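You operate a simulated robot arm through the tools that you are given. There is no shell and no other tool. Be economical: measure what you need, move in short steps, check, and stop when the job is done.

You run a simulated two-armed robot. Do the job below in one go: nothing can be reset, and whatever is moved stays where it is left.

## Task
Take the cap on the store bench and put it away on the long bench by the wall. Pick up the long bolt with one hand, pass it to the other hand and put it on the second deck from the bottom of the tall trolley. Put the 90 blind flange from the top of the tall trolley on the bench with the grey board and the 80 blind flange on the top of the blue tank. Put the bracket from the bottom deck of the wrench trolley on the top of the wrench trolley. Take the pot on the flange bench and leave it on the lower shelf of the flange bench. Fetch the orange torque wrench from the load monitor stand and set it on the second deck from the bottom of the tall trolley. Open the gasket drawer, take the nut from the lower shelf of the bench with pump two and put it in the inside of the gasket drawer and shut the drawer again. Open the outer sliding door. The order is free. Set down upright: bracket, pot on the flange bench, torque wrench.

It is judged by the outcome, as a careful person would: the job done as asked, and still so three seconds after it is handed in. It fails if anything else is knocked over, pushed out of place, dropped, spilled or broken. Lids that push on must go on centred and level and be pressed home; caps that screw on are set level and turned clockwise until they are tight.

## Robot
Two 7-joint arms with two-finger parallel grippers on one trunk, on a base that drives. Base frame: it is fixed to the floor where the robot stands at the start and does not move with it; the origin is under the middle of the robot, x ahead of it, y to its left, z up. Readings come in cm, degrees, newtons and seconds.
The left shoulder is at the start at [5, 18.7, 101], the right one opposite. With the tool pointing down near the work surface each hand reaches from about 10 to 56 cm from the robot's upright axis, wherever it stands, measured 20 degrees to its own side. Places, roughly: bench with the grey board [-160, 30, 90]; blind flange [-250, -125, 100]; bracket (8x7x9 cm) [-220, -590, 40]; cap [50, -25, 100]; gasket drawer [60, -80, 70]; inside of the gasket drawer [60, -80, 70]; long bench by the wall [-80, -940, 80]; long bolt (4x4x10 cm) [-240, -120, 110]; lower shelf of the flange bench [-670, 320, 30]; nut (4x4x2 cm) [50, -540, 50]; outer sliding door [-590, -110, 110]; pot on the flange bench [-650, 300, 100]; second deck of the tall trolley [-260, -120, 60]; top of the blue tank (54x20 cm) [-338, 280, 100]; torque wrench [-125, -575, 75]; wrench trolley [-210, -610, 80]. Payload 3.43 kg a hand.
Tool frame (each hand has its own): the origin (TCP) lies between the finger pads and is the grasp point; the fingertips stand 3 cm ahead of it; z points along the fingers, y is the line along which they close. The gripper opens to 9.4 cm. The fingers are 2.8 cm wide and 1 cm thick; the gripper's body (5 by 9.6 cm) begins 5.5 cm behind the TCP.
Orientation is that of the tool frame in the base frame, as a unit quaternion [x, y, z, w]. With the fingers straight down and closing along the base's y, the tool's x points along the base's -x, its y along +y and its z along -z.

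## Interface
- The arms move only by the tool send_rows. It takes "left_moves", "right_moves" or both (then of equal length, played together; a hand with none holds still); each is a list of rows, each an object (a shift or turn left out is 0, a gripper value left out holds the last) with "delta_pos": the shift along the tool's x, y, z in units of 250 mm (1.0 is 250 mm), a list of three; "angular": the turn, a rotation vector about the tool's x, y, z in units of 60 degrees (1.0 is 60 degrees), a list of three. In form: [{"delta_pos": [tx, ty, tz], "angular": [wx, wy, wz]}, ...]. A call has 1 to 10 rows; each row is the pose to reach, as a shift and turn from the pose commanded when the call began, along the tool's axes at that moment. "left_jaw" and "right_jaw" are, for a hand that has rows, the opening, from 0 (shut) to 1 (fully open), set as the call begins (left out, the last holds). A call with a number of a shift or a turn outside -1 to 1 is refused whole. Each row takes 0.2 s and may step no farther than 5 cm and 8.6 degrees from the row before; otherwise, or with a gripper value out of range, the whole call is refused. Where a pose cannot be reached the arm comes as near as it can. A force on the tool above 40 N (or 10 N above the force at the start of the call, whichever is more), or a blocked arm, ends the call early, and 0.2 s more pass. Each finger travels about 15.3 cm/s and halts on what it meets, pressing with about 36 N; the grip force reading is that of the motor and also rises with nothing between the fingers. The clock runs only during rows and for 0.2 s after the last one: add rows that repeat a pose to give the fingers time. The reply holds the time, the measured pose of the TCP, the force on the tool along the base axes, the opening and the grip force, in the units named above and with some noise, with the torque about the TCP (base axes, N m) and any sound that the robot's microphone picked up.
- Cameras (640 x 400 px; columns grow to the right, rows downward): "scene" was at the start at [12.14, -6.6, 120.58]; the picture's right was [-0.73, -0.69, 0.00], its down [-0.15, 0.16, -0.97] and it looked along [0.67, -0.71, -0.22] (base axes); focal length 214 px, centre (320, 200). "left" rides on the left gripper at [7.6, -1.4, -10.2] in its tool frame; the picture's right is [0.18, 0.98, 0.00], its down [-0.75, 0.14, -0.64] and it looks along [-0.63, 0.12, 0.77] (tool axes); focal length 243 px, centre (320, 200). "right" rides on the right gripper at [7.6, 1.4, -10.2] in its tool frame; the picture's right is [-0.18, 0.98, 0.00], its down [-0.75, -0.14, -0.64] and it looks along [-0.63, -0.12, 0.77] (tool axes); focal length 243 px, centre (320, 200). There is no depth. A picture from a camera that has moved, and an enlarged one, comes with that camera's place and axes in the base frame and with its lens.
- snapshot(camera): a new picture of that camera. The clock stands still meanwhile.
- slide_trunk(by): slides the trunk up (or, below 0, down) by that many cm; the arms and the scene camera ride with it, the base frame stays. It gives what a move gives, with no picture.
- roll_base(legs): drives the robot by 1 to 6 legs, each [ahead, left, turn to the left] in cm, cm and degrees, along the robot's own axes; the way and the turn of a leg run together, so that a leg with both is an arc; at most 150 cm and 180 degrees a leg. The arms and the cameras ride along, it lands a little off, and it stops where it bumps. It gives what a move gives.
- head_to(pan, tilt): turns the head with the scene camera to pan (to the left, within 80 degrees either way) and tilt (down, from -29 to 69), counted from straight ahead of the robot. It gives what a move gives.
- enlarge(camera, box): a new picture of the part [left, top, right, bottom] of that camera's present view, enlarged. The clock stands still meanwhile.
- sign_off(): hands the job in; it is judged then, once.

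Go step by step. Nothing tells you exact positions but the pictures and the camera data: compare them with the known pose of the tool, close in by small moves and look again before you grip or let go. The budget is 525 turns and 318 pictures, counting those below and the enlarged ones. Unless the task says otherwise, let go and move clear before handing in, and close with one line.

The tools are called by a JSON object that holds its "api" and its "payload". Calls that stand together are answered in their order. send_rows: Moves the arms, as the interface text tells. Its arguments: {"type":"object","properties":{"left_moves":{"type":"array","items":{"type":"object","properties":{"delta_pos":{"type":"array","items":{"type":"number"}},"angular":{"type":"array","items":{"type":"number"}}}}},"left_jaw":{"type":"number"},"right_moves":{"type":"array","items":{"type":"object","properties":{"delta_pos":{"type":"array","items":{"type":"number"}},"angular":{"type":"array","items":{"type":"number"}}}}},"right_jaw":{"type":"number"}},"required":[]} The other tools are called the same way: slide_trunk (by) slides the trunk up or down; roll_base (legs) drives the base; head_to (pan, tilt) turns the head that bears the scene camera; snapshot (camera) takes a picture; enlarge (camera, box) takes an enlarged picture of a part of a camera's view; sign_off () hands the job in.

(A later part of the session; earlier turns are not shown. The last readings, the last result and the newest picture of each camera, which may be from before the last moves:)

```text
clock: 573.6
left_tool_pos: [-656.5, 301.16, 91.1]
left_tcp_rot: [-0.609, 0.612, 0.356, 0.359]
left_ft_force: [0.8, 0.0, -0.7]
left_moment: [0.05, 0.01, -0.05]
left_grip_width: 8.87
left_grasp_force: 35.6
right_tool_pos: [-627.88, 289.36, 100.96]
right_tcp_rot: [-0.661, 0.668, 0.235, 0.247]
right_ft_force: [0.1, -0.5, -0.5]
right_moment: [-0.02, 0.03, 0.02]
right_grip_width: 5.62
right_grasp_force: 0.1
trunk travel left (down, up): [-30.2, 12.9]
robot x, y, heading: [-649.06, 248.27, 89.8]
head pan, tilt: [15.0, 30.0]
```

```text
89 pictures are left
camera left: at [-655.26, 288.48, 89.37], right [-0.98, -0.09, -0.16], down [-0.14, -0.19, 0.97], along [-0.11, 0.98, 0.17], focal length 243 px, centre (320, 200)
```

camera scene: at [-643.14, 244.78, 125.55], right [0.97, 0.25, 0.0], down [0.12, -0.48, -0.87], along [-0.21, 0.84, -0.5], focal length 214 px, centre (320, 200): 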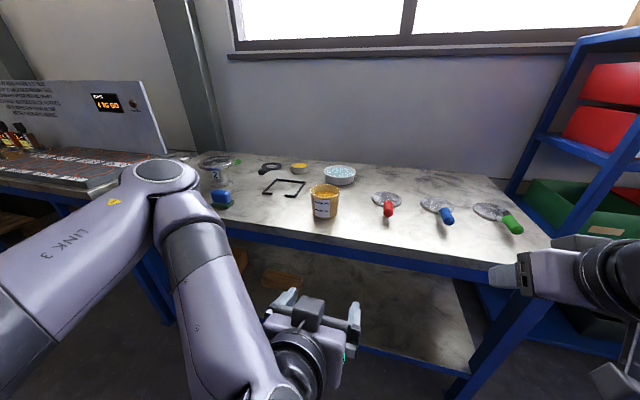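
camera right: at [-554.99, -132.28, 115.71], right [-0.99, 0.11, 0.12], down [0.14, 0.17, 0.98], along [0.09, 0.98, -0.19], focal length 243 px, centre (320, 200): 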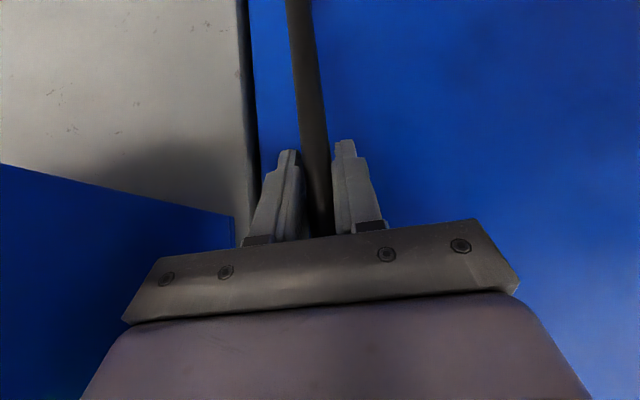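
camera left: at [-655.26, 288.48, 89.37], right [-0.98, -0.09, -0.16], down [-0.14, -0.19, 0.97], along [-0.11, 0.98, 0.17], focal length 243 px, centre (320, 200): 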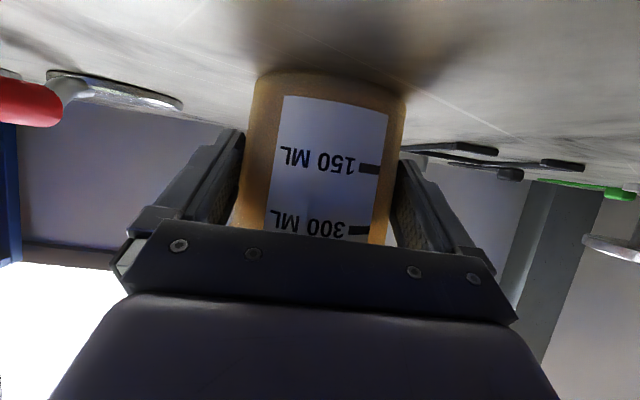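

Gripped (8.9 cm, 36 N). Lifting gently.

{"api": "slide_trunk", "payload": {"by": 2}}

{"api": "slide_trunk", "payload": {"by": 4}}

{"api": "enlarge", "payload": {"camera": "scene", "box": [230, 140, 430, 280]}}

```text
clock: 574.3
left_tool_pos: [-656.45, 301.27, 92.94]
left_tcp_rot: [-0.61, 0.612, 0.355, 0.358]
left_ft_force: [-0.2, 0.6, -5.7]
left_moment: [-0.13, 0.0, 0.01]
left_grip_width: 8.9
left_grasp_force: 36.5
right_tool_pos: [-627.85, 289.44, 103.07]
right_tcp_rot: [-0.662, 0.668, 0.236, 0.246]
right_ft_force: [-0.9, 0.1, -0.8]
right_moment: [-0.01, -0.01, -0.01]
right_grip_width: 5.63
right_grasp_force: 0.1
trunk travel left (down, up): [-32.2, 10.9]
robot x, y, heading: [-649.25, 248.15, 89.7]
head pan, tilt: [15.0, 30.0]
```

```text
clock: 575.1
left_tool_pos: [-656.45, 301.26, 97.01]
left_tcp_rot: [-0.609, 0.611, 0.355, 0.359]
left_ft_force: [-1.3, -0.7, -5.9]
left_moment: [-0.09, 0.02, 0.01]
left_grip_width: 8.9
left_grasp_force: 35.9
right_tool_pos: [-627.97, 289.44, 107.07]
right_tcp_rot: [-0.661, 0.668, 0.236, 0.246]
right_ft_force: [-0.9, -0.6, 0.6]
right_moment: [0.01, -0.02, -0.02]
right_grip_width: 5.63
right_grasp_force: 0.0
trunk travel left (down, up): [-36.2, 6.9]
robot x, y, heading: [-648.9, 247.94, 89.8]
head pan, tilt: [15.0, 30.0]
```

```text
2.86 times, centred on (330, 210) of scene
camera zoom: at [-651.24, 262.92, 131.54], right [0.97, 0.25, 0.0], down [0.13, -0.48, -0.87], along [-0.22, 0.84, -0.5], focal length 613 px, centre (291, 171)
```

zoom: 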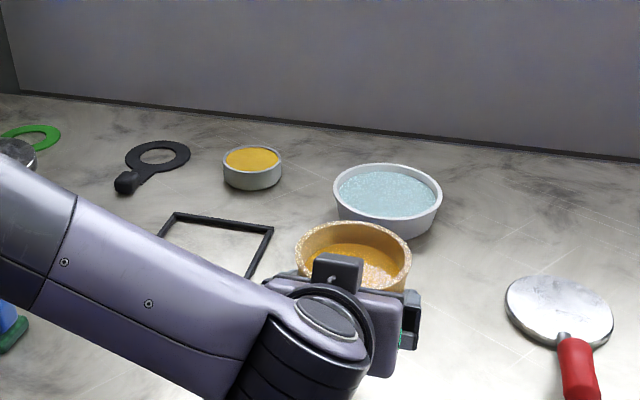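

The pot is level and held (0.6 kg). Backing out gently from over the bench.

{"api": "roll_base", "payload": {"legs": [[-20, 0, 0]]}}

{"api": "roll_base", "payload": {"legs": [[-22, -14, 0]]}}

{"api": "slide_trunk", "payload": {"by": -18}}

{"api": "slide_trunk", "payload": {"by": -17}}

{"api": "head_to", "payload": {"pan": 5, "tilt": 25}}

{"api": "snapshot", "payload": {"camera": "scene"}}

```text
clock: 576.7
left_tool_pos: [-656.63, 281.43, 97.16]
left_tcp_rot: [-0.61, 0.611, 0.356, 0.359]
left_ft_force: [0.0, -0.7, -5.8]
left_moment: [-0.09, 0.01, -0.01]
left_grip_width: 8.87
left_grasp_force: 36.1
right_tool_pos: [-628.03, 269.53, 107.09]
right_tcp_rot: [-0.662, 0.668, 0.236, 0.246]
right_ft_force: [-0.5, -0.2, 0.5]
right_moment: [0.05, 0.0, 0.0]
right_grip_width: 5.64
right_grasp_force: 0.1
trunk travel left (down, up): [-36.2, 6.9]
robot x, y, heading: [-648.83, 228.21, 89.8]
head pan, tilt: [15.0, 30.0]
```

```text
clock: 578.6
left_tool_pos: [-643.0, 259.32, 96.99]
left_tcp_rot: [-0.61, 0.611, 0.356, 0.358]
left_ft_force: [0.1, 0.5, -5.7]
left_moment: [-0.14, 0.0, 0.0]
left_grip_width: 8.87
left_grasp_force: 36.3
right_tool_pos: [-614.3, 247.59, 107.09]
right_tcp_rot: [-0.662, 0.667, 0.236, 0.246]
right_ft_force: [0.1, -1.3, 0.0]
right_moment: [0.0, 0.03, 0.03]
right_grip_width: 5.64
right_grasp_force: 0.1
trunk travel left (down, up): [-36.2, 6.9]
robot x, y, heading: [-635.37, 206.25, 89.8]
head pan, tilt: [15.0, 30.0]
```

```text
clock: 580.6
left_tool_pos: [-643.17, 259.36, 79.01]
left_tcp_rot: [-0.61, 0.611, 0.356, 0.358]
left_ft_force: [-0.6, 0.5, -5.8]
left_moment: [-0.05, 0.01, -0.01]
left_grip_width: 8.85
left_grasp_force: 36.4
right_tool_pos: [-614.48, 247.53, 89.04]
right_tcp_rot: [-0.662, 0.668, 0.236, 0.246]
right_ft_force: [0.1, 0.2, 0.2]
right_moment: [-0.01, 0.04, 0.06]
right_grip_width: 5.65
right_grasp_force: 0.1
trunk travel left (down, up): [-18.2, 24.9]
robot x, y, heading: [-635.43, 206.2, 90.0]
head pan, tilt: [15.0, 30.0]
```

```text
clock: 582.5
left_tool_pos: [-643.01, 259.29, 62.05]
left_tcp_rot: [-0.61, 0.611, 0.355, 0.358]
left_ft_force: [0.0, -1.1, -5.3]
left_moment: [-0.13, 0.01, -0.01]
left_grip_width: 8.89
left_grasp_force: 36.2
right_tool_pos: [-614.46, 247.43, 72.08]
right_tcp_rot: [-0.662, 0.667, 0.237, 0.246]
right_ft_force: [-0.3, 0.7, -0.6]
right_moment: [0.0, 0.0, 0.0]
right_grip_width: 5.66
right_grasp_force: 0.0
trunk travel left (down, up): [-1.2, 41.9]
robot x, y, heading: [-635.23, 206.05, 89.7]
head pan, tilt: [15.0, 30.0]
```

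```text
clock: 583.2
left_tool_pos: [-643.01, 259.34, 62.08]
left_tcp_rot: [-0.61, 0.611, 0.355, 0.358]
left_ft_force: [0.4, 0.1, -5.1]
left_moment: [-0.06, 0.02, -0.01]
left_grip_width: 8.85
left_grasp_force: 36.3
right_tool_pos: [-614.45, 247.56, 72.06]
right_tcp_rot: [-0.662, 0.667, 0.236, 0.246]
right_ft_force: [0.1, -0.2, 0.0]
right_moment: [0.04, 0.01, -0.02]
right_grip_width: 5.66
right_grasp_force: 0.0
trunk travel left (down, up): [-1.2, 41.9]
robot x, y, heading: [-635.03, 206.5, 89.7]
head pan, tilt: [5.0, 25.0]
```

```text
87 pictures are left
camera scene: at [-636.18, 221.45, 97.33], right [1.0, 0.08, 0.0], down [0.04, -0.42, -0.91], along [-0.08, 0.9, -0.42], focal length 214 px, centre (320, 200)
```

scene: 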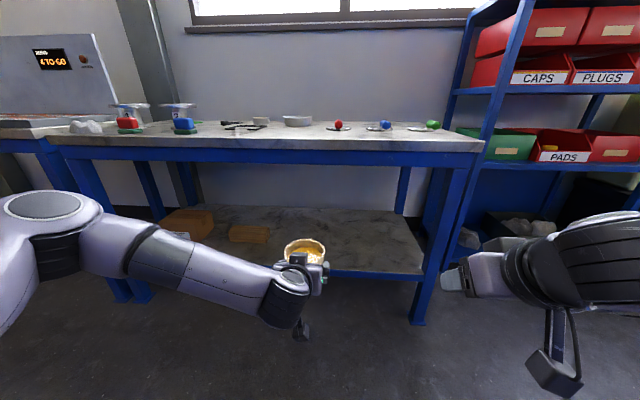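

{"api": "send_rows", "payload": {"left_moves": [{"delta_pos": [0.1, 0, 0.04]}, {"delta_pos": [0.2, 0, 0.08]}, {"delta_pos": [0.3, 0, 0.11]}, {"delta_pos": [0.4, 0, 0.14]}, {"delta_pos": [0.48, 0, 0.17]}]}}

```text
clock: 584.4
left_tool_pos: [-643.05, 257.13, 49.63]
left_tcp_rot: [-0.61, 0.611, 0.355, 0.359]
left_ft_force: [-1.0, 0.5, -5.9]
left_moment: [-0.11, -0.02, 0.03]
left_grip_width: 8.85
left_grasp_force: 36.1
right_tool_pos: [-614.46, 247.51, 72.04]
right_tcp_rot: [-0.662, 0.668, 0.236, 0.247]
right_ft_force: [0.1, 0.5, -0.2]
right_moment: [-0.02, 0.01, 0.0]
right_grip_width: 5.64
right_grasp_force: 0.1
trunk travel left (down, up): [-1.2, 41.9]
robot x, y, heading: [-635.39, 206.13, 89.7]
head pan, tilt: [5.0, 25.0]
```

Orientation kept level. Going lower.

{"api": "send_rows", "payload": {"left_moves": [{"delta_pos": [0.1, 0, 0.03]}, {"delta_pos": [0.2, 0, 0.06]}, {"delta_pos": [0.28, 0, 0.09]}, {"delta_pos": [0.34, 0, 0.11]}]}}

{"api": "snapshot", "payload": {"camera": "left"}}

{"api": "snapshot", "payload": {"camera": "scene"}}

```text
clock: 585.4
left_tool_pos: [-641.75, 255.41, 41.38]
left_tcp_rot: [0.612, -0.611, -0.356, -0.354]
left_ft_force: [0.3, -0.2, -5.8]
left_moment: [-0.11, -0.03, 0.01]
left_grip_width: 8.87
left_grasp_force: 35.7
left hand out of reach, approached as far as the arm can: row 3, 4
right_tool_pos: [-614.44, 247.54, 72.05]
right_tcp_rot: [-0.662, 0.668, 0.236, 0.246]
right_ft_force: [0.5, 0.8, -0.6]
right_moment: [0.0, 0.02, 0.01]
right_grip_width: 5.66
right_grasp_force: 0.0
trunk travel left (down, up): [-1.2, 41.9]
robot x, y, heading: [-635.39, 206.41, 89.8]
head pan, tilt: [5.0, 25.0]
```

```text
86 pictures are left
camera left: at [-640.45, 242.77, 39.82], right [-0.98, -0.09, -0.16], down [-0.14, -0.19, 0.97], along [-0.12, 0.98, 0.17], focal length 243 px, centre (320, 200)
```

left: 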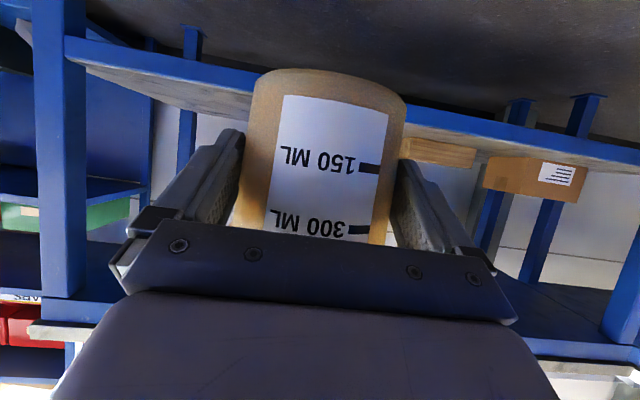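

```text
85 pictures are left
camera scene: at [-636.18, 221.45, 97.34], right [1.0, 0.08, 0.0], down [0.04, -0.42, -0.91], along [-0.08, 0.9, -0.42], focal length 214 px, centre (320, 200)
```

scene: 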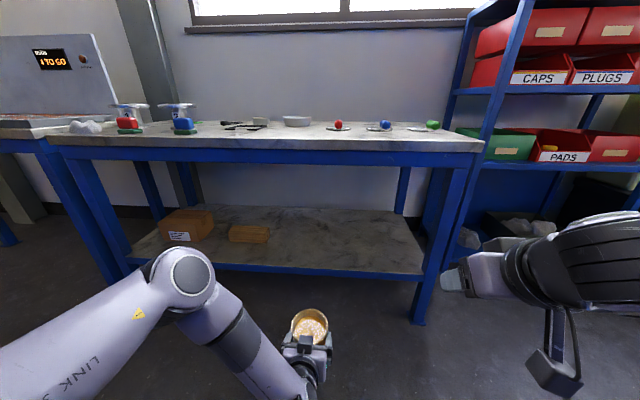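

{"api": "slide_trunk", "payload": {"by": -1.1}}

{"api": "send_rows", "payload": {"left_moves": [{"delta_pos": [0.0, 0.13, -0.015]}, {"delta_pos": [0.0, 0.26, -0.03]}, {"delta_pos": [0.05, 0.4, -0.044]}, {"delta_pos": [0.11, 0.4, -0.03]}]}}

```text
clock: 586.0
left_tool_pos: [-641.71, 255.49, 40.33]
left_tcp_rot: [0.613, -0.61, -0.356, -0.353]
left_ft_force: [-0.4, 0.3, -5.1]
left_moment: [-0.12, -0.01, 0.01]
left_grip_width: 8.86
left_grasp_force: 35.9
right_tool_pos: [-614.4, 247.62, 70.95]
right_tcp_rot: [-0.662, 0.668, 0.236, 0.246]
right_ft_force: [0.1, 0.3, 0.0]
right_moment: [0.01, 0.03, 0.01]
right_grip_width: 5.65
right_grasp_force: 0.1
trunk travel left (down, up): [-0.1, 43.0]
robot x, y, heading: [-635.31, 206.23, 90.0]
head pan, tilt: [5.0, 25.0]
```

```text
clock: 587.0
left_tool_pos: [-644.95, 254.84, 42.68]
left_tcp_rot: [0.619, -0.609, -0.358, -0.343]
left_ft_force: [-0.2, 0.8, -5.6]
left_moment: [-0.12, -0.01, 0.01]
left_grip_width: 8.88
left_grasp_force: 36.0
left hand out of reach, approached as far as the arm can: row 1, 2, 3, 4
right_tool_pos: [-614.37, 247.58, 70.93]
right_tcp_rot: [-0.662, 0.668, 0.236, 0.247]
right_ft_force: [1.1, 0.7, -0.1]
right_moment: [0.04, 0.02, -0.01]
right_grip_width: 5.63
right_grasp_force: 0.0
trunk travel left (down, up): [-0.1, 43.0]
robot x, y, heading: [-635.4, 206.14, 89.8]
head pan, tilt: [5.0, 25.0]
```

{"api": "send_rows", "payload": {"left_moves": [{"delta_pos": [0.03, -0.15, 0.015]}, {"delta_pos": [0.07, -0.3, 0.03]}, {"delta_pos": [0.11, -0.45, 0.05]}, {"delta_pos": [0.16, -0.5, 0.08]}]}}

```text
clock: 588.0
left_tool_pos: [-632.16, 254.91, 38.44]
left_tcp_rot: [0.613, -0.61, -0.356, -0.354]
left_ft_force: [0.3, 0.0, -5.1]
left_moment: [-0.14, -0.01, 0.02]
left_grip_width: 8.88
left_grasp_force: 36.2
right_tool_pos: [-614.45, 247.56, 70.93]
right_tcp_rot: [-0.662, 0.667, 0.236, 0.246]
right_ft_force: [0.2, 0.3, 0.6]
right_moment: [0.0, -0.02, -0.02]
right_grip_width: 5.61
right_grasp_force: 0.1
trunk travel left (down, up): [-0.1, 43.0]
robot x, y, heading: [-635.25, 206.42, 89.5]
head pan, tilt: [5.0, 25.0]
```

At mid-line the arm goes lower (TCP 38.4). I'll raise slightly, drive toward the shelf and check clearance.

{"api": "send_rows", "payload": {"left_moves": [{"delta_pos": [-0.035, 0, -0.02]}, {"delta_pos": [-0.07, 0, -0.04]}]}}

{"api": "roll_base", "payload": {"legs": [[22, 0, 0.3]]}}

{"api": "snapshot", "payload": {"camera": "left"}}

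{"api": "snapshot", "payload": {"camera": "scene"}}

```text
clock: 588.6
left_tool_pos: [-632.17, 254.82, 40.71]
left_tcp_rot: [0.612, -0.611, -0.356, -0.355]
left_ft_force: [0.2, 0.2, -6.0]
left_moment: [-0.13, 0.03, -0.01]
left_grip_width: 8.86
left_grasp_force: 35.6
right_tool_pos: [-614.31, 247.51, 70.88]
right_tcp_rot: [-0.662, 0.668, 0.236, 0.245]
right_ft_force: [-0.2, -0.3, -0.1]
right_moment: [0.0, -0.05, -0.02]
right_grip_width: 5.64
right_grasp_force: 0.1
trunk travel left (down, up): [-0.1, 43.0]
robot x, y, heading: [-635.24, 205.99, 89.7]
head pan, tilt: [5.0, 25.0]
```

```text
clock: 590.3
left_tool_pos: [-632.24, 276.51, 40.68]
left_tcp_rot: [0.614, -0.609, -0.357, -0.354]
left_ft_force: [-0.4, 0.4, -5.3]
left_moment: [-0.12, -0.02, 0.0]
left_grip_width: 8.88
left_grasp_force: 35.9
right_tool_pos: [-614.58, 269.04, 70.93]
right_tcp_rot: [-0.663, 0.666, 0.237, 0.246]
right_ft_force: [-0.8, 0.2, 0.5]
right_moment: [-0.01, 0.01, -0.03]
right_grip_width: 5.65
right_grasp_force: 0.1
trunk travel left (down, up): [-0.1, 43.0]
robot x, y, heading: [-635.54, 227.6, 89.8]
head pan, tilt: [5.0, 25.0]
```

```text
84 pictures are left
camera left: at [-630.89, 263.77, 39.04], right [-0.98, -0.1, -0.16], down [-0.14, -0.19, 0.97], along [-0.12, 0.98, 0.17], focal length 243 px, centre (320, 200)
```

left: 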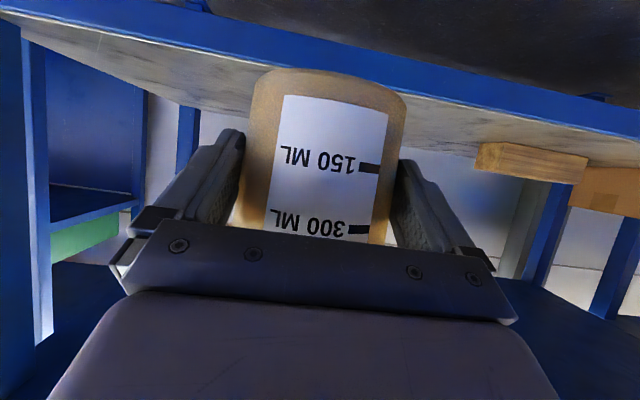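

```text
83 pictures are left
camera scene: at [-636.2, 243.0, 96.24], right [1.0, 0.09, 0.0], down [0.04, -0.42, -0.91], along [-0.08, 0.9, -0.42], focal length 214 px, centre (320, 200)
```

scene: 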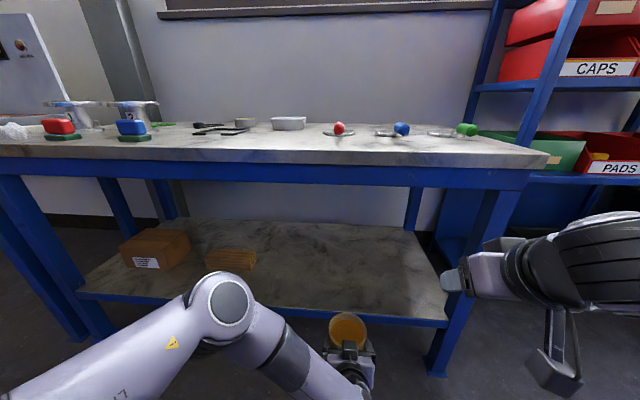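

{"api": "send_rows", "payload": {"right_moves": [{"delta_pos": [0.12, 0, -0.1]}, {"delta_pos": [0.24, 0, -0.2]}, {"delta_pos": [0.36, 0, -0.3]}, {"delta_pos": [0.48, 0, -0.4]}]}}

{"api": "roll_base", "payload": {"legs": [[19, 0, 0]]}}

{"api": "snapshot", "payload": {"camera": "scene"}}

{"api": "snapshot", "payload": {"camera": "left"}}

```text
clock: 591.3
left_tool_pos: [-632.3, 276.39, 40.56]
left_tcp_rot: [0.613, -0.609, -0.357, -0.354]
left_ft_force: [-0.7, -0.5, -5.2]
left_moment: [-0.09, -0.02, 0.03]
left_grip_width: 8.89
left_grasp_force: 36.1
right_tool_pos: [-617.85, 261.26, 76.5]
right_tcp_rot: [-0.663, 0.667, 0.236, 0.246]
right_ft_force: [-1.0, -0.1, -0.9]
right_moment: [0.03, 0.02, 0.02]
right_grip_width: 5.61
right_grasp_force: 0.0
right hand out of reach, approached as far as the arm can: row 2, 3, 4
trunk travel left (down, up): [-0.1, 43.0]
robot x, y, heading: [-635.83, 228.11, 90.1]
head pan, tilt: [5.0, 25.0]
```

```text
clock: 592.8
left_tool_pos: [-632.14, 295.15, 40.63]
left_tcp_rot: [0.612, -0.611, -0.356, -0.354]
left_ft_force: [-0.3, 0.3, -6.2]
left_moment: [-0.08, -0.04, -0.02]
left_grip_width: 8.88
left_grasp_force: 35.9
right_tool_pos: [-617.82, 279.92, 76.42]
right_tcp_rot: [-0.663, 0.667, 0.236, 0.246]
right_ft_force: [-0.1, 0.0, 0.3]
right_moment: [0.05, -0.01, 0.02]
right_grip_width: 5.64
right_grasp_force: 0.0
trunk travel left (down, up): [-0.1, 43.0]
robot x, y, heading: [-635.38, 246.37, 89.8]
head pan, tilt: [5.0, 25.0]
```

```text
82 pictures are left
camera scene: at [-636.16, 261.65, 96.24], right [1.0, 0.09, 0.0], down [0.04, -0.42, -0.91], along [-0.08, 0.9, -0.42], focal length 214 px, centre (320, 200)
```

scene: 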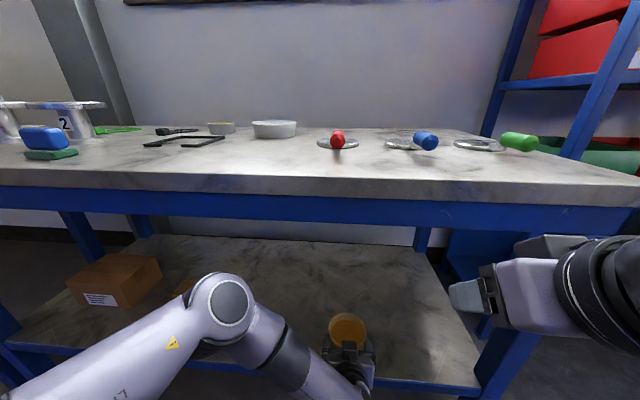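

```text
81 pictures are left
camera left: at [-630.8, 282.39, 39.03], right [-0.98, -0.09, -0.16], down [-0.14, -0.18, 0.97], along [-0.12, 0.98, 0.17], focal length 243 px, centre (320, 200)
```

left: 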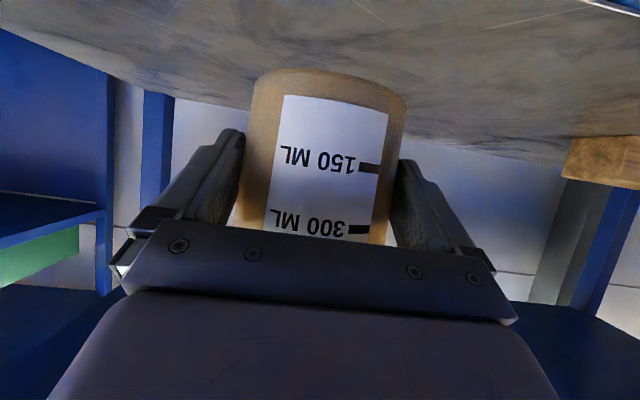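

{"api": "roll_base", "payload": {"legs": [[4, 0, 0]]}}

{"api": "send_rows", "payload": {"left_moves": [{"delta_pos": [0.03, 0, 0.017]}, {"delta_pos": [0.06, 0, 0.034]}, {"delta_pos": [0.08, 0, 0.046]}, {"delta_pos": [0.1, 0, 0.058]}, {"delta_pos": [0.12, 0, 0.069]}, {"delta_pos": [0.135, 0, 0.078]}]}}

{"api": "snapshot", "payload": {"camera": "left"}}

```text
clock: 593.7
left_tool_pos: [-632.07, 299.21, 40.67]
left_tcp_rot: [0.612, -0.611, -0.356, -0.354]
left_ft_force: [0.6, -0.2, -5.2]
left_moment: [-0.1, -0.02, 0.0]
left_grip_width: 8.86
left_grasp_force: 36.3
right_tool_pos: [-617.75, 284.01, 76.47]
right_tcp_rot: [-0.662, 0.667, 0.236, 0.246]
right_ft_force: [-0.6, 0.2, -0.2]
right_moment: [0.01, 0.02, 0.01]
right_grip_width: 5.63
right_grasp_force: 0.1
trunk travel left (down, up): [-0.1, 43.0]
robot x, y, heading: [-635.26, 251.0, 89.9]
head pan, tilt: [5.0, 25.0]
```

```text
clock: 595.1
left_tool_pos: [-632.09, 299.29, 36.64]
left_tcp_rot: [0.612, -0.612, -0.355, -0.354]
left_ft_force: [-0.3, -0.5, -5.4]
left_moment: [-0.1, 0.01, -0.05]
left_grip_width: 8.86
left_grasp_force: 36.2
right_tool_pos: [-617.75, 283.97, 76.43]
right_tcp_rot: [-0.662, 0.667, 0.235, 0.246]
right_ft_force: [-0.7, -0.6, 0.6]
right_moment: [0.01, -0.01, 0.02]
right_grip_width: 5.64
right_grasp_force: 0.0
trunk travel left (down, up): [-0.1, 43.0]
robot x, y, heading: [-635.18, 250.93, 89.7]
head pan, tilt: [5.0, 25.0]
```

```text
80 pictures are left
camera left: at [-630.79, 286.58, 35.13], right [-0.98, -0.09, -0.16], down [-0.14, -0.18, 0.97], along [-0.12, 0.98, 0.17], focal length 243 px, centre (320, 200)
```

left: 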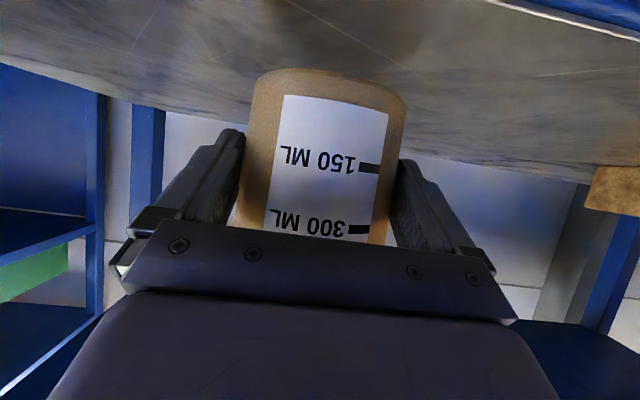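

{"api": "send_rows", "payload": {"left_moves": [{"delta_pos": [0.007, 0, 0.004]}, {"delta_pos": [0.014, 0, 0.008]}, {"delta_pos": [0.021, 0, 0.012]}, {"delta_pos": [0.028, 0, 0.016]}]}}

```text
clock: 596.1
left_tool_pos: [-632.05, 299.34, 35.82]
left_tcp_rot: [0.612, -0.611, -0.356, -0.355]
left_ft_force: [-0.4, 0.2, -5.5]
left_moment: [-0.1, 0.01, 0.01]
left_grip_width: 8.87
left_grasp_force: 36.1
right_tool_pos: [-617.76, 284.0, 76.49]
right_tcp_rot: [-0.662, 0.667, 0.236, 0.246]
right_ft_force: [0.0, -0.6, -0.3]
right_moment: [0.0, -0.04, 0.0]
right_grip_width: 5.64
right_grasp_force: 0.1
trunk travel left (down, up): [-0.1, 43.0]
robot x, y, heading: [-635.56, 250.82, 90.0]
head pan, tilt: [5.0, 25.0]
```

{"api": "send_rows", "payload": {"left_moves": [{"delta_pos": [0.007, 0, 0.004]}, {"delta_pos": [0.014, 0, 0.008]}, {"delta_pos": [0.021, 0, 0.012]}, {"delta_pos": [0.028, 0, 0.016]}]}}

{"api": "snapshot", "payload": {"camera": "left"}}

```text
clock: 597.1
left_tool_pos: [-632.02, 299.39, 35.03]
left_tcp_rot: [0.613, -0.61, -0.356, -0.354]
left_ft_force: [-0.2, -1.4, -1.7]
left_moment: [0.05, -0.07, 0.0]
left_grip_width: 8.87
left_grasp_force: 36.2
right_tool_pos: [-617.91, 283.99, 76.42]
right_tcp_rot: [-0.662, 0.668, 0.235, 0.245]
right_ft_force: [0.0, -0.8, -1.3]
right_moment: [0.0, 0.01, 0.01]
right_grip_width: 5.65
right_grasp_force: 0.0
trunk travel left (down, up): [-0.1, 43.0]
robot x, y, heading: [-635.07, 250.55, 89.8]
head pan, tilt: [5.0, 25.0]
```

```text
79 pictures are left
camera left: at [-630.66, 286.62, 33.49], right [-0.98, -0.09, -0.16], down [-0.14, -0.19, 0.97], along [-0.12, 0.98, 0.17], focal length 243 px, centre (320, 200)
```

left: 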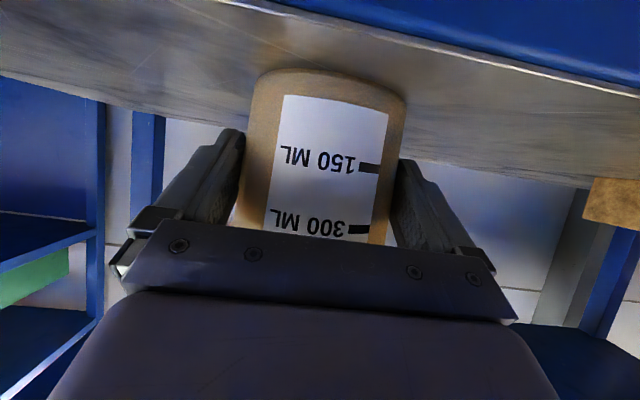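

Weight is transferring to the shelf. A touch lower, then release.

{"api": "send_rows", "payload": {"left_moves": [{"delta_pos": [0.006, 0, 0.003]}, {"delta_pos": [0.006, 0, 0.003]}]}}

{"api": "send_rows", "payload": {"left_moves": [{"delta_pos": [0, 0, 0]}, {"delta_pos": [0, 0, 0]}, {"delta_pos": [0, 0, 0]}], "left_jaw": 1}}

{"api": "snapshot", "payload": {"camera": "left"}}

```text
clock: 597.7
left_tool_pos: [-632.01, 299.34, 35.06]
left_tcp_rot: [0.612, -0.61, -0.356, -0.356]
left_ft_force: [0.3, -5.3, 10.0]
left_moment: [0.4, -0.49, -0.14]
left_grip_width: 8.87
left_grasp_force: 35.8
right_tool_pos: [-617.91, 284.04, 76.54]
right_tcp_rot: [-0.661, 0.668, 0.236, 0.246]
right_ft_force: [-0.7, 0.1, -1.0]
right_moment: [-0.02, 0.0, -0.01]
right_grip_width: 5.66
right_grasp_force: 0.1
trunk travel left (down, up): [-0.1, 43.0]
robot x, y, heading: [-634.95, 250.56, 89.9]
head pan, tilt: [5.0, 25.0]
```

```text
clock: 598.5
left_tool_pos: [-632.06, 299.46, 34.83]
left_tcp_rot: [0.612, -0.61, -0.356, -0.354]
left_ft_force: [0.3, -0.6, 0.3]
left_moment: [0.0, 0.0, 0.03]
left_grip_width: 9.42
left_grasp_force: 0.0
right_tool_pos: [-617.82, 283.99, 76.51]
right_tcp_rot: [-0.662, 0.667, 0.237, 0.246]
right_ft_force: [1.6, 0.2, -0.4]
right_moment: [0.02, 0.02, -0.01]
right_grip_width: 5.64
right_grasp_force: 0.0
trunk travel left (down, up): [-0.1, 43.0]
robot x, y, heading: [-635.21, 250.44, 90.4]
head pan, tilt: [5.0, 25.0]
```

```text
78 pictures are left
camera left: at [-630.78, 286.61, 33.3], right [-0.98, -0.09, -0.16], down [-0.14, -0.18, 0.97], along [-0.12, 0.98, 0.17], focal length 243 px, centre (320, 200)
```

left: 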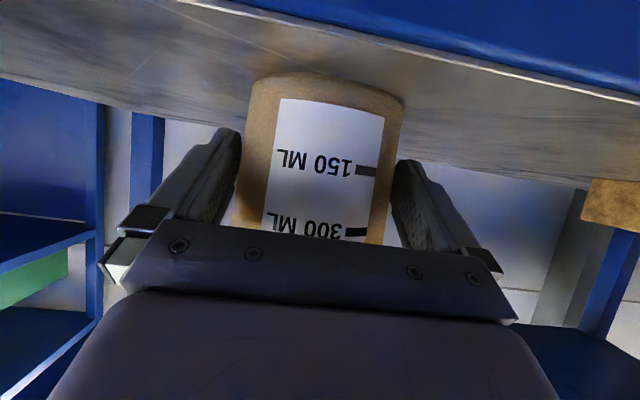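

Released. A hair of centring, then backing straight out.

{"api": "send_rows", "payload": {"left_moves": [{"delta_pos": [0, 0.006, 0]}, {"delta_pos": [0.02, 0.006, -0.035]}, {"delta_pos": [0.04, 0.006, -0.07]}, {"delta_pos": [0.08, 0.006, -0.139]}]}}

{"api": "roll_base", "payload": {"legs": [[-35, 0, 0]]}}

{"api": "snapshot", "payload": {"camera": "scene"}}

```text
clock: 599.5
left_tool_pos: [-632.63, 298.21, 36.51]
left_tcp_rot: [0.61, -0.593, -0.375, -0.367]
left_ft_force: [-0.1, -0.4, -0.1]
left_moment: [0.02, 0.0, -0.01]
left_grip_width: 9.39
left_grasp_force: 0.0
right_tool_pos: [-617.77, 283.93, 76.56]
right_tcp_rot: [-0.662, 0.667, 0.236, 0.247]
right_ft_force: [0.6, -0.6, 0.6]
right_moment: [-0.03, 0.0, 0.0]
right_grip_width: 5.62
right_grasp_force: 0.1
trunk travel left (down, up): [-0.1, 43.0]
robot x, y, heading: [-635.03, 250.59, 90.1]
head pan, tilt: [5.0, 25.0]
stopped in row 4 (left hand): the force on the tool passed its limit (the readings are from after the stop); the commanded pose is now the measured one
```

```text
clock: 601.8
left_tool_pos: [-633.0, 262.21, 36.48]
left_tcp_rot: [0.611, -0.592, -0.376, -0.367]
left_ft_force: [1.3, 1.8, -0.6]
left_moment: [-0.02, -0.02, 0.18]
left_grip_width: 9.4
left_grasp_force: 0.0
right_tool_pos: [-618.01, 248.15, 76.61]
right_tcp_rot: [-0.663, 0.666, 0.236, 0.246]
right_ft_force: [-0.2, -0.5, -0.4]
right_moment: [0.01, -0.02, 0.0]
right_grip_width: 5.64
right_grasp_force: 0.0
trunk travel left (down, up): [-0.1, 43.0]
robot x, y, heading: [-635.31, 214.48, 89.9]
head pan, tilt: [5.0, 25.0]
```

```text
77 pictures are left
camera scene: at [-636.22, 229.83, 96.27], right [1.0, 0.09, 0.0], down [0.04, -0.42, -0.91], along [-0.08, 0.9, -0.42], focal length 214 px, centre (320, 200)
```

scene: 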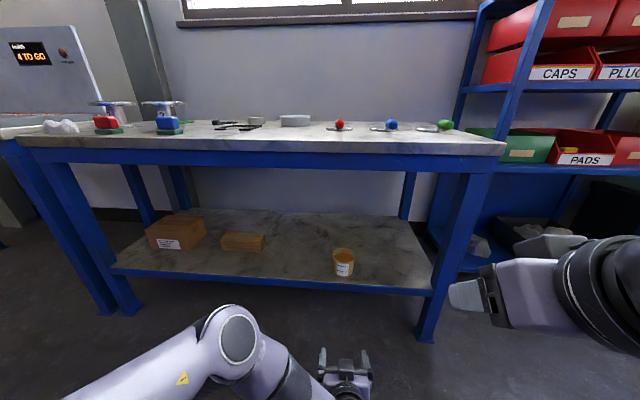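

{"api": "enlarge", "payload": {"camera": "scene", "box": [290, 220, 390, 310]}}

{"api": "slide_trunk", "payload": {"by": 40}}

```text
4.44 times, centred on (340, 265) of scene
camera zoom: at [-636.22, 229.83, 96.27], right [1.0, 0.09, 0.0], down [0.04, -0.42, -0.91], along [-0.08, 0.9, -0.42], focal length 953 px, centre (231, -89)
```

zoom: 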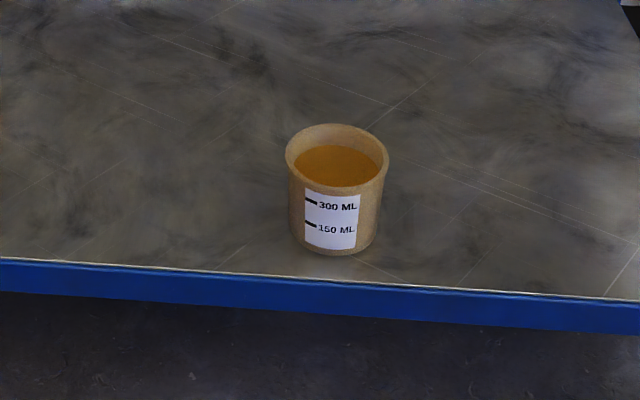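

```text
clock: 605.6
left_tool_pos: [-632.94, 262.3, 76.47]
left_tcp_rot: [0.611, -0.593, -0.375, -0.367]
left_ft_force: [0.4, -0.1, 0.5]
left_moment: [0.01, 0.02, 0.04]
left_grip_width: 9.4
left_grasp_force: 0.1
right_tool_pos: [-618.01, 248.25, 116.33]
right_tcp_rot: [-0.664, 0.666, 0.237, 0.246]
right_ft_force: [-0.4, -0.1, -0.3]
right_moment: [-0.01, 0.03, -0.01]
right_grip_width: 5.64
right_grasp_force: 0.0
trunk travel left (down, up): [-40.1, 3.0]
robot x, y, heading: [-635.19, 214.62, 89.8]
head pan, tilt: [5.0, 25.0]
```

The pot stands upright with its liquid intact. Last job: the bracket on the wrench trolley. I'll raise the left hand, then retrace the safe route.

{"api": "send_rows", "payload": {"left_moves": [{"delta_pos": [-0.13, 0.05, -0.09]}, {"delta_pos": [-0.26, 0.1, -0.18]}, {"delta_pos": [-0.39, 0.15, -0.27]}, {"delta_pos": [-0.52, 0.2, -0.36]}, {"delta_pos": [-0.65, 0.25, -0.45]}, {"delta_pos": [-0.78, 0.3, -0.54]}], "left_jaw": 0.6}}

{"api": "roll_base", "payload": {"legs": [[0, -90, 0], [-4, -92, 0]]}}

```text
clock: 607.0
left_tool_pos: [-640.48, 258.8, 100.24]
left_tcp_rot: [0.612, -0.592, -0.376, -0.366]
left_ft_force: [0.4, -0.9, -0.2]
left_moment: [0.0, 0.04, -0.01]
left_grip_width: 5.66
left_grasp_force: 0.0
right_tool_pos: [-617.97, 248.12, 116.47]
right_tcp_rot: [-0.663, 0.666, 0.237, 0.247]
right_ft_force: [-0.1, 0.7, 0.7]
right_moment: [0.0, 0.0, 0.01]
right_grip_width: 5.66
right_grasp_force: 0.0
trunk travel left (down, up): [-40.1, 3.0]
robot x, y, heading: [-635.35, 215.45, 90.1]
head pan, tilt: [5.0, 25.0]
```

```text
clock: 616.1
left_tool_pos: [-461.41, 257.56, 100.04]
left_tcp_rot: [0.62, -0.584, -0.381, -0.361]
left_ft_force: [-1.3, 0.9, -0.8]
left_moment: [0.0, 0.03, -0.01]
left_grip_width: 5.64
left_grasp_force: 0.0
right_tool_pos: [-438.6, 247.62, 116.45]
right_tcp_rot: [0.673, -0.656, -0.24, -0.243]
right_ft_force: [-0.5, 0.4, 0.6]
right_moment: [0.03, 0.0, 0.02]
right_grip_width: 5.66
right_grasp_force: 0.1
trunk travel left (down, up): [-40.1, 3.0]
robot x, y, heading: [-454.96, 213.22, 92.0]
head pan, tilt: [5.0, 25.0]
```

{"api": "roll_base", "payload": {"legs": [[0, 0, -2], [-85, -7, 0]]}}

{"api": "roll_base", "payload": {"legs": [[-50, -16, 0], [-49, -42, 0]]}}

```text
clock: 621.0
left_tool_pos: [-453.2, 171.73, 100.01]
left_tcp_rot: [0.611, -0.592, -0.375, -0.367]
left_ft_force: [1.0, -0.1, -0.7]
left_moment: [0.01, 0.01, 0.0]
left_grip_width: 5.64
left_grasp_force: 0.1
right_tool_pos: [-430.66, 161.14, 116.45]
right_tcp_rot: [-0.664, 0.665, 0.237, 0.246]
right_ft_force: [-1.0, -0.2, -0.5]
right_moment: [0.0, 0.01, -0.04]
right_grip_width: 5.64
right_grasp_force: 0.0
trunk travel left (down, up): [-40.1, 3.0]
robot x, y, heading: [-448.29, 127.97, 90.2]
head pan, tilt: [5.0, 25.0]
```

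```text
clock: 627.4
left_tool_pos: [-394.63, 71.16, 100.02]
left_tcp_rot: [0.619, -0.584, -0.381, -0.361]
left_ft_force: [-0.5, 0.0, 0.8]
left_moment: [0.0, -0.01, -0.01]
left_grip_width: 5.63
left_grasp_force: 0.0
right_tool_pos: [-371.89, 61.01, 116.52]
right_tcp_rot: [0.673, -0.656, -0.241, -0.242]
right_ft_force: [0.3, 0.1, 0.4]
right_moment: [0.01, 0.01, -0.04]
right_grip_width: 5.63
right_grasp_force: 0.1
trunk travel left (down, up): [-40.1, 3.0]
robot x, y, heading: [-388.46, 27.0, 92.0]
head pan, tilt: [5.0, 25.0]
```

{"api": "roll_base", "payload": {"legs": [[0, 0, -2], [-110, -15, 0]]}}

{"api": "roll_base", "payload": {"legs": [[-130, 0, 0], [0, 0, -90]]}}

{"api": "head_to", "payload": {"pan": -10, "tilt": 20}}

{"api": "snapshot", "payload": {"camera": "scene"}}

```text
clock: 633.4
left_tool_pos: [-378.35, -37.33, 100.07]
left_tcp_rot: [0.607, -0.596, -0.373, -0.369]
left_ft_force: [-0.1, -0.4, 0.0]
left_moment: [-0.02, -0.07, 0.0]
left_grip_width: 5.65
left_grasp_force: 0.1
right_tool_pos: [-356.05, -48.25, 116.44]
right_tcp_rot: [-0.659, 0.67, 0.235, 0.247]
right_ft_force: [0.0, 0.3, -0.7]
right_moment: [0.01, 0.01, -0.01]
right_grip_width: 5.62
right_grasp_force: 0.1
trunk travel left (down, up): [-40.1, 3.0]
robot x, y, heading: [-373.58, -81.29, 89.4]
head pan, tilt: [5.0, 25.0]
```

```text
clock: 643.7
left_tool_pos: [-332.67, -206.99, 100.13]
left_tcp_rot: [0.003, 0.851, -0.004, 0.525]
left_ft_force: [-0.1, -0.1, 0.6]
left_moment: [-0.03, -0.01, 0.01]
left_grip_width: 5.62
left_grasp_force: 0.1
right_tool_pos: [-344.22, -229.09, 116.43]
right_tcp_rot: [0.02, 0.94, -0.013, 0.341]
right_ft_force: [-1.5, -0.6, 0.2]
right_moment: [0.0, -0.01, 0.01]
right_grip_width: 5.64
right_grasp_force: 0.0
trunk travel left (down, up): [-40.1, 3.0]
robot x, y, heading: [-376.76, -210.13, -2.0]
head pan, tilt: [5.0, 25.0]
```

```text
clock: 644.5
left_tool_pos: [-332.58, -206.89, 100.02]
left_tcp_rot: [0.002, 0.852, -0.003, 0.524]
left_ft_force: [-0.7, -0.5, -0.3]
left_moment: [-0.05, 0.0, 0.02]
left_grip_width: 5.63
left_grasp_force: 0.1
right_tool_pos: [-344.08, -229.01, 116.52]
right_tcp_rot: [0.02, 0.94, -0.013, 0.34]
right_ft_force: [0.3, 0.5, 0.0]
right_moment: [-0.03, 0.0, 0.01]
right_grip_width: 5.64
right_grasp_force: 0.1
trunk travel left (down, up): [-40.1, 3.0]
robot x, y, heading: [-376.72, -210.44, -2.1]
head pan, tilt: [-10.0, 20.0]
```

```text
75 pictures are left
camera scene: at [-362.05, -212.44, 137.05], right [-0.21, -0.98, 0.0], down [-0.33, 0.07, -0.94], along [0.92, -0.2, -0.34], focal length 214 px, centre (320, 200)
```

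scene: 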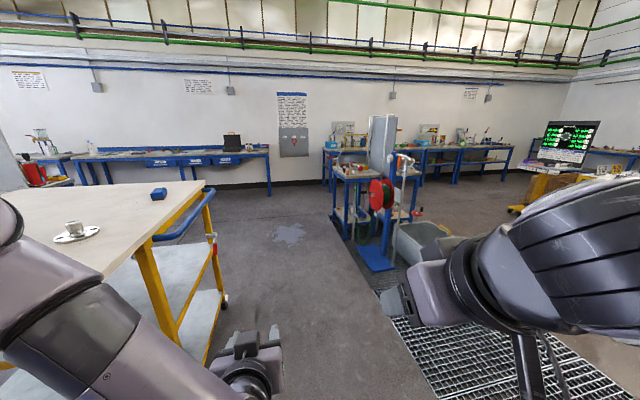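

{"api": "head_to", "payload": {"pan": -60, "tilt": 20}}

{"api": "snapshot", "payload": {"camera": "scene"}}

```text
clock: 645.6
left_tool_pos: [-332.61, -206.97, 100.06]
left_tcp_rot: [0.002, 0.851, -0.002, 0.524]
left_ft_force: [0.0, 0.7, -0.5]
left_moment: [0.01, -0.01, 0.0]
left_grip_width: 5.62
left_grasp_force: 0.1
right_tool_pos: [-344.1, -229.08, 116.49]
right_tcp_rot: [0.02, 0.94, -0.013, 0.339]
right_ft_force: [-0.6, 0.4, -0.6]
right_moment: [-0.02, 0.01, 0.0]
right_grip_width: 5.65
right_grasp_force: 0.1
trunk travel left (down, up): [-40.1, 3.0]
robot x, y, heading: [-376.5, -210.77, -2.3]
head pan, tilt: [-60.0, 20.0]
```

```text
74 pictures are left
camera scene: at [-366.8, -218.72, 137.05], right [-0.88, -0.47, 0.0], down [-0.16, 0.3, -0.94], along [0.44, -0.83, -0.34], focal length 214 px, centre (320, 200)
```

scene: 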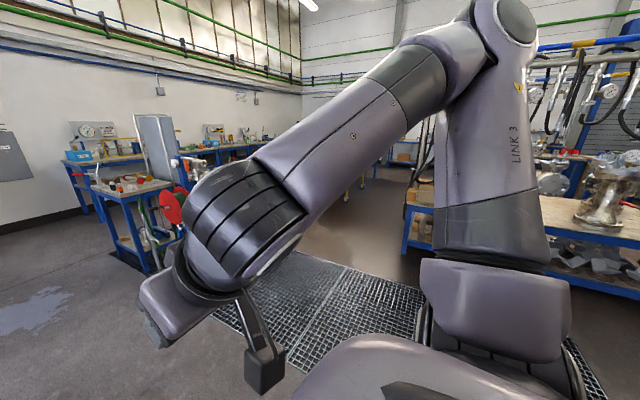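

{"api": "roll_base", "payload": {"legs": [[0, 0, -62], [120, 0, 0]]}}

{"api": "head_to", "payload": {"pan": 0, "tilt": 20}}

{"api": "snapshot", "payload": {"camera": "scene"}}

```text
clock: 654.4
left_tool_pos: [-300.91, -355.13, 100.06]
left_tcp_rot: [0.44, 0.728, -0.273, 0.448]
left_ft_force: [0.0, 0.3, -0.8]
left_moment: [0.01, 0.0, -0.01]
left_grip_width: 5.61
left_grasp_force: 0.1
right_tool_pos: [-325.8, -355.33, 116.58]
right_tcp_rot: [0.501, 0.796, -0.186, 0.284]
right_ft_force: [-0.4, 0.2, -0.3]
right_moment: [-0.02, -0.02, 0.0]
right_grip_width: 5.61
right_grasp_force: 0.1
trunk travel left (down, up): [-40.1, 3.0]
robot x, y, heading: [-324.87, -317.71, -64.1]
head pan, tilt: [-60.0, 20.0]
```

```text
clock: 655.7
left_tool_pos: [-300.86, -355.02, 100.02]
left_tcp_rot: [0.44, 0.729, -0.272, 0.449]
left_ft_force: [-0.2, -0.1, 0.0]
left_moment: [-0.01, 0.03, -0.01]
left_grip_width: 5.63
left_grasp_force: 0.2
right_tool_pos: [-325.82, -355.32, 116.52]
right_tcp_rot: [0.5, 0.796, -0.187, 0.285]
right_ft_force: [1.0, -0.2, -0.7]
right_moment: [0.01, 0.02, -0.03]
right_grip_width: 5.63
right_grasp_force: 0.1
trunk travel left (down, up): [-40.1, 3.0]
robot x, y, heading: [-324.65, -317.74, -64.1]
head pan, tilt: [0.0, 20.0]
```

```text
73 pictures are left
camera scene: at [-318.3, -331.07, 137.05], right [-0.9, -0.44, 0.0], down [-0.15, 0.31, -0.94], along [0.41, -0.85, -0.34], focal length 214 px, centre (320, 200)
```

scene: 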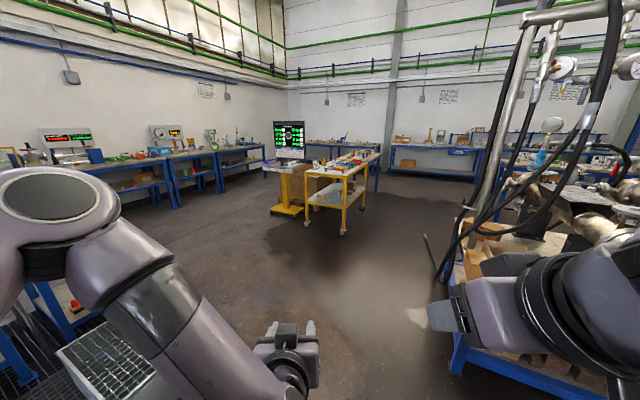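

The wrench trolley spans x -240 to -180, y -566 to -670, and the bracket is near its west side. I'll go there and face east.

{"api": "roll_base", "payload": {"legs": [[110, 0, 0], [0, 0, 64], [-22, -90, 0]]}}

{"api": "head_to", "payload": {"pan": -30, "tilt": 30}}

{"api": "snapshot", "payload": {"camera": "scene"}}

```text
clock: 668.6
left_tool_pos: [-252.58, -499.81, 100.01]
left_tcp_rot: [-0.025, 0.85, 0.014, 0.525]
left_ft_force: [0.0, -0.8, -0.9]
left_moment: [0.05, -0.02, 0.03]
left_grip_width: 5.64
left_grasp_force: 0.1
right_tool_pos: [-262.54, -522.73, 116.44]
right_tcp_rot: [-0.011, 0.94, -0.002, 0.342]
right_ft_force: [-0.1, -0.1, 0.6]
right_moment: [0.01, 0.01, 0.01]
right_grip_width: 5.64
right_grasp_force: 0.1
trunk travel left (down, up): [-40.1, 3.0]
robot x, y, heading: [-296.83, -506.75, 1.9]
head pan, tilt: [0.0, 20.0]
```

```text
clock: 669.6
left_tool_pos: [-252.51, -499.85, 100.12]
left_tcp_rot: [-0.026, 0.851, 0.015, 0.525]
left_ft_force: [-0.5, -0.5, 0.0]
left_moment: [0.01, 0.0, 0.01]
left_grip_width: 5.65
left_grasp_force: 0.0
right_tool_pos: [-262.68, -522.65, 116.52]
right_tcp_rot: [-0.011, 0.94, -0.002, 0.34]
right_ft_force: [-0.2, -0.3, 0.5]
right_moment: [0.02, -0.01, 0.01]
right_grip_width: 5.61
right_grasp_force: 0.1
trunk travel left (down, up): [-40.1, 3.0]
robot x, y, heading: [-296.68, -506.12, 1.8]
head pan, tilt: [-30.0, 30.0]
```

```text
72 pictures are left
camera scene: at [-282.87, -510.25, 135.45], right [-0.47, -0.88, 0.0], down [-0.44, 0.24, -0.87], along [0.76, -0.41, -0.5], focal length 214 px, centre (320, 200)
```

scene: 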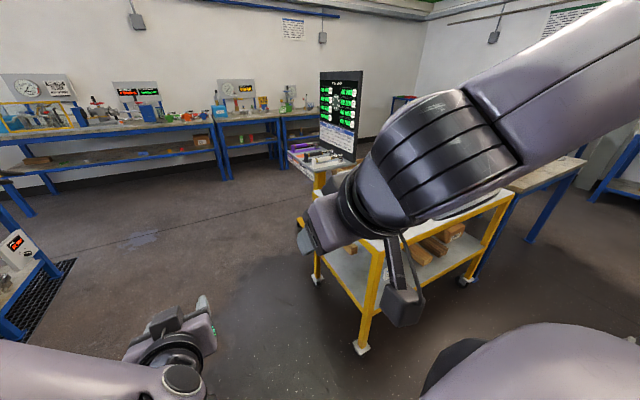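

{"api": "roll_base", "payload": {"legs": [[0, -80, -1.8]]}}

{"api": "head_to", "payload": {"pan": 0, "tilt": 38}}

{"api": "snapshot", "payload": {"camera": "scene"}}

```text
clock: 673.9
left_tool_pos: [-251.56, -581.82, 100.08]
left_tcp_rot: [-0.008, 0.851, 0.004, 0.525]
left_ft_force: [-0.6, -0.4, 1.6]
left_moment: [0.01, -0.01, -0.01]
left_grip_width: 5.63
left_grasp_force: 0.1
right_tool_pos: [-262.58, -604.17, 116.46]
right_tcp_rot: [0.008, 0.94, -0.009, 0.342]
right_ft_force: [-0.1, -0.6, -0.1]
right_moment: [-0.01, 0.0, 0.01]
right_grip_width: 5.65
right_grasp_force: 0.2
trunk travel left (down, up): [-40.1, 3.0]
robot x, y, heading: [-295.44, -586.7, -1.0]
head pan, tilt: [-30.0, 30.0]
```

```text
clock: 674.8
left_tool_pos: [-251.56, -581.73, 100.09]
left_tcp_rot: [-0.007, 0.851, 0.003, 0.525]
left_ft_force: [0.1, 0.1, -0.3]
left_moment: [-0.01, 0.01, 0.01]
left_grip_width: 5.66
left_grasp_force: 0.1
right_tool_pos: [-262.46, -604.01, 116.51]
right_tcp_rot: [0.008, 0.94, -0.009, 0.34]
right_ft_force: [-0.4, 0.0, 0.2]
right_moment: [-0.01, 0.0, -0.04]
right_grip_width: 5.64
right_grasp_force: 0.0
trunk travel left (down, up): [-40.1, 3.0]
robot x, y, heading: [-295.39, -586.49, -0.7]
head pan, tilt: [0.0, 38.0]
```

```text
71 pictures are left
camera scene: at [-281.44, -586.36, 134.21], right [-0.01, -1.0, 0.0], down [-0.62, 0.01, -0.79], along [0.79, -0.01, -0.62], focal length 214 px, centre (320, 200)
```

scene: 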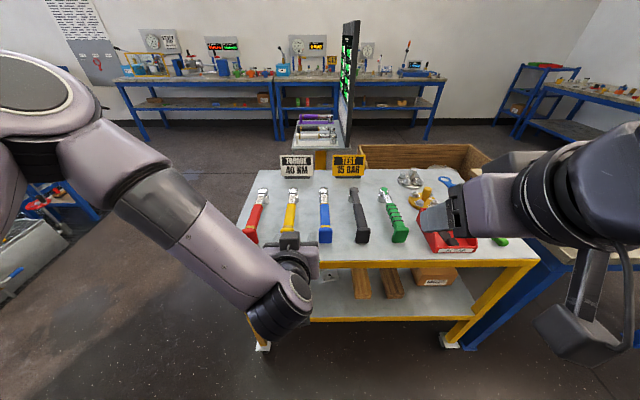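

{"api": "send_rows", "payload": {"left_moves": [{"delta_pos": [0.04, 0.18, -0.08]}, {"delta_pos": [0.08, 0.36, -0.16]}, {"delta_pos": [0.12, 0.54, -0.24]}, {"delta_pos": [0.16, 0.72, -0.32]}]}}

{"api": "enlarge", "payload": {"camera": "scene", "box": [220, 160, 480, 350]}}

```text
refused: row 1 steps farther than a row can; nothing moved
```

```text
2.11 times, centred on (350, 255) of scene
camera zoom: at [-281.44, -586.36, 134.21], right [-0.01, -1.0, 0.0], down [-0.62, 0.01, -0.79], along [0.79, -0.01, -0.62], focal length 452 px, centre (257, 84)
```

zoom: 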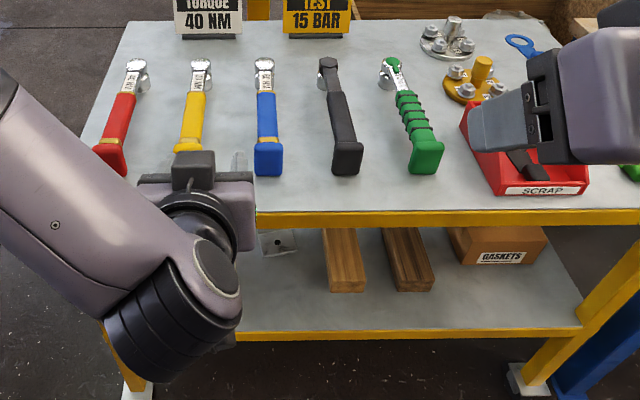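

The bracket is on the lower deck, partly hidden. I'll move both hands aside for a clear view of the trolley top and lower deck.

{"api": "send_rows", "payload": {"left_moves": [{"delta_pos": [0.03, 0.15, -0.06]}, {"delta_pos": [0.06, 0.3, -0.12]}, {"delta_pos": [0.09, 0.45, -0.18]}, {"delta_pos": [0.12, 0.6, -0.24]}, {"delta_pos": [0.15, 0.75, -0.3]}], "right_moves": [{"delta_pos": [0.03, -0.15, -0.06]}, {"delta_pos": [0.06, -0.3, -0.12]}, {"delta_pos": [0.09, -0.45, -0.18]}, {"delta_pos": [0.12, -0.6, -0.24]}, {"delta_pos": [0.15, -0.75, -0.3]}]}}

{"api": "snapshot", "payload": {"camera": "scene"}}

```text
clock: 676.0
left_tool_pos: [-256.18, -569.21, 99.42]
left_tcp_rot: [-0.008, 0.851, 0.004, 0.524]
left_ft_force: [-1.0, -0.3, -0.1]
left_moment: [0.0, 0.02, 0.01]
left_grip_width: 5.63
left_grasp_force: 0.1
left hand out of reach, approached as far as the arm can: row 4, 5
right_tool_pos: [-270.56, -623.35, 120.77]
right_tcp_rot: [0.007, 0.941, -0.009, 0.339]
right_ft_force: [-0.5, -0.6, -0.4]
right_moment: [0.02, -0.01, 0.01]
right_grip_width: 5.63
right_grasp_force: 0.1
right hand out of reach, approached as far as the arm can: row 1, 2, 3, 4, 5
trunk travel left (down, up): [-40.1, 3.0]
robot x, y, heading: [-295.65, -586.55, -0.7]
head pan, tilt: [0.0, 38.0]
```

```text
69 pictures are left
camera scene: at [-281.56, -586.35, 134.24], right [-0.01, -1.0, 0.0], down [-0.61, 0.01, -0.79], along [0.79, -0.01, -0.61], focal length 214 px, centre (320, 200)
```

scene: 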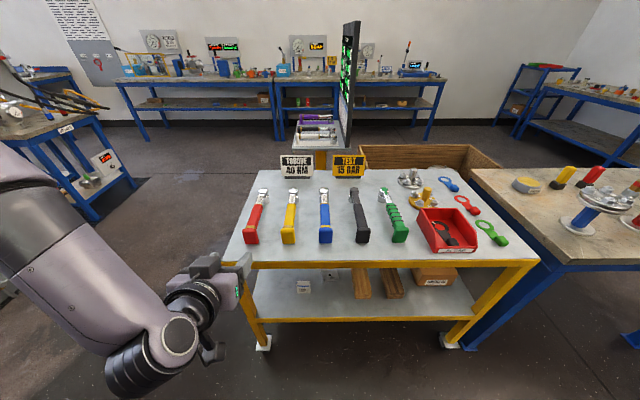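

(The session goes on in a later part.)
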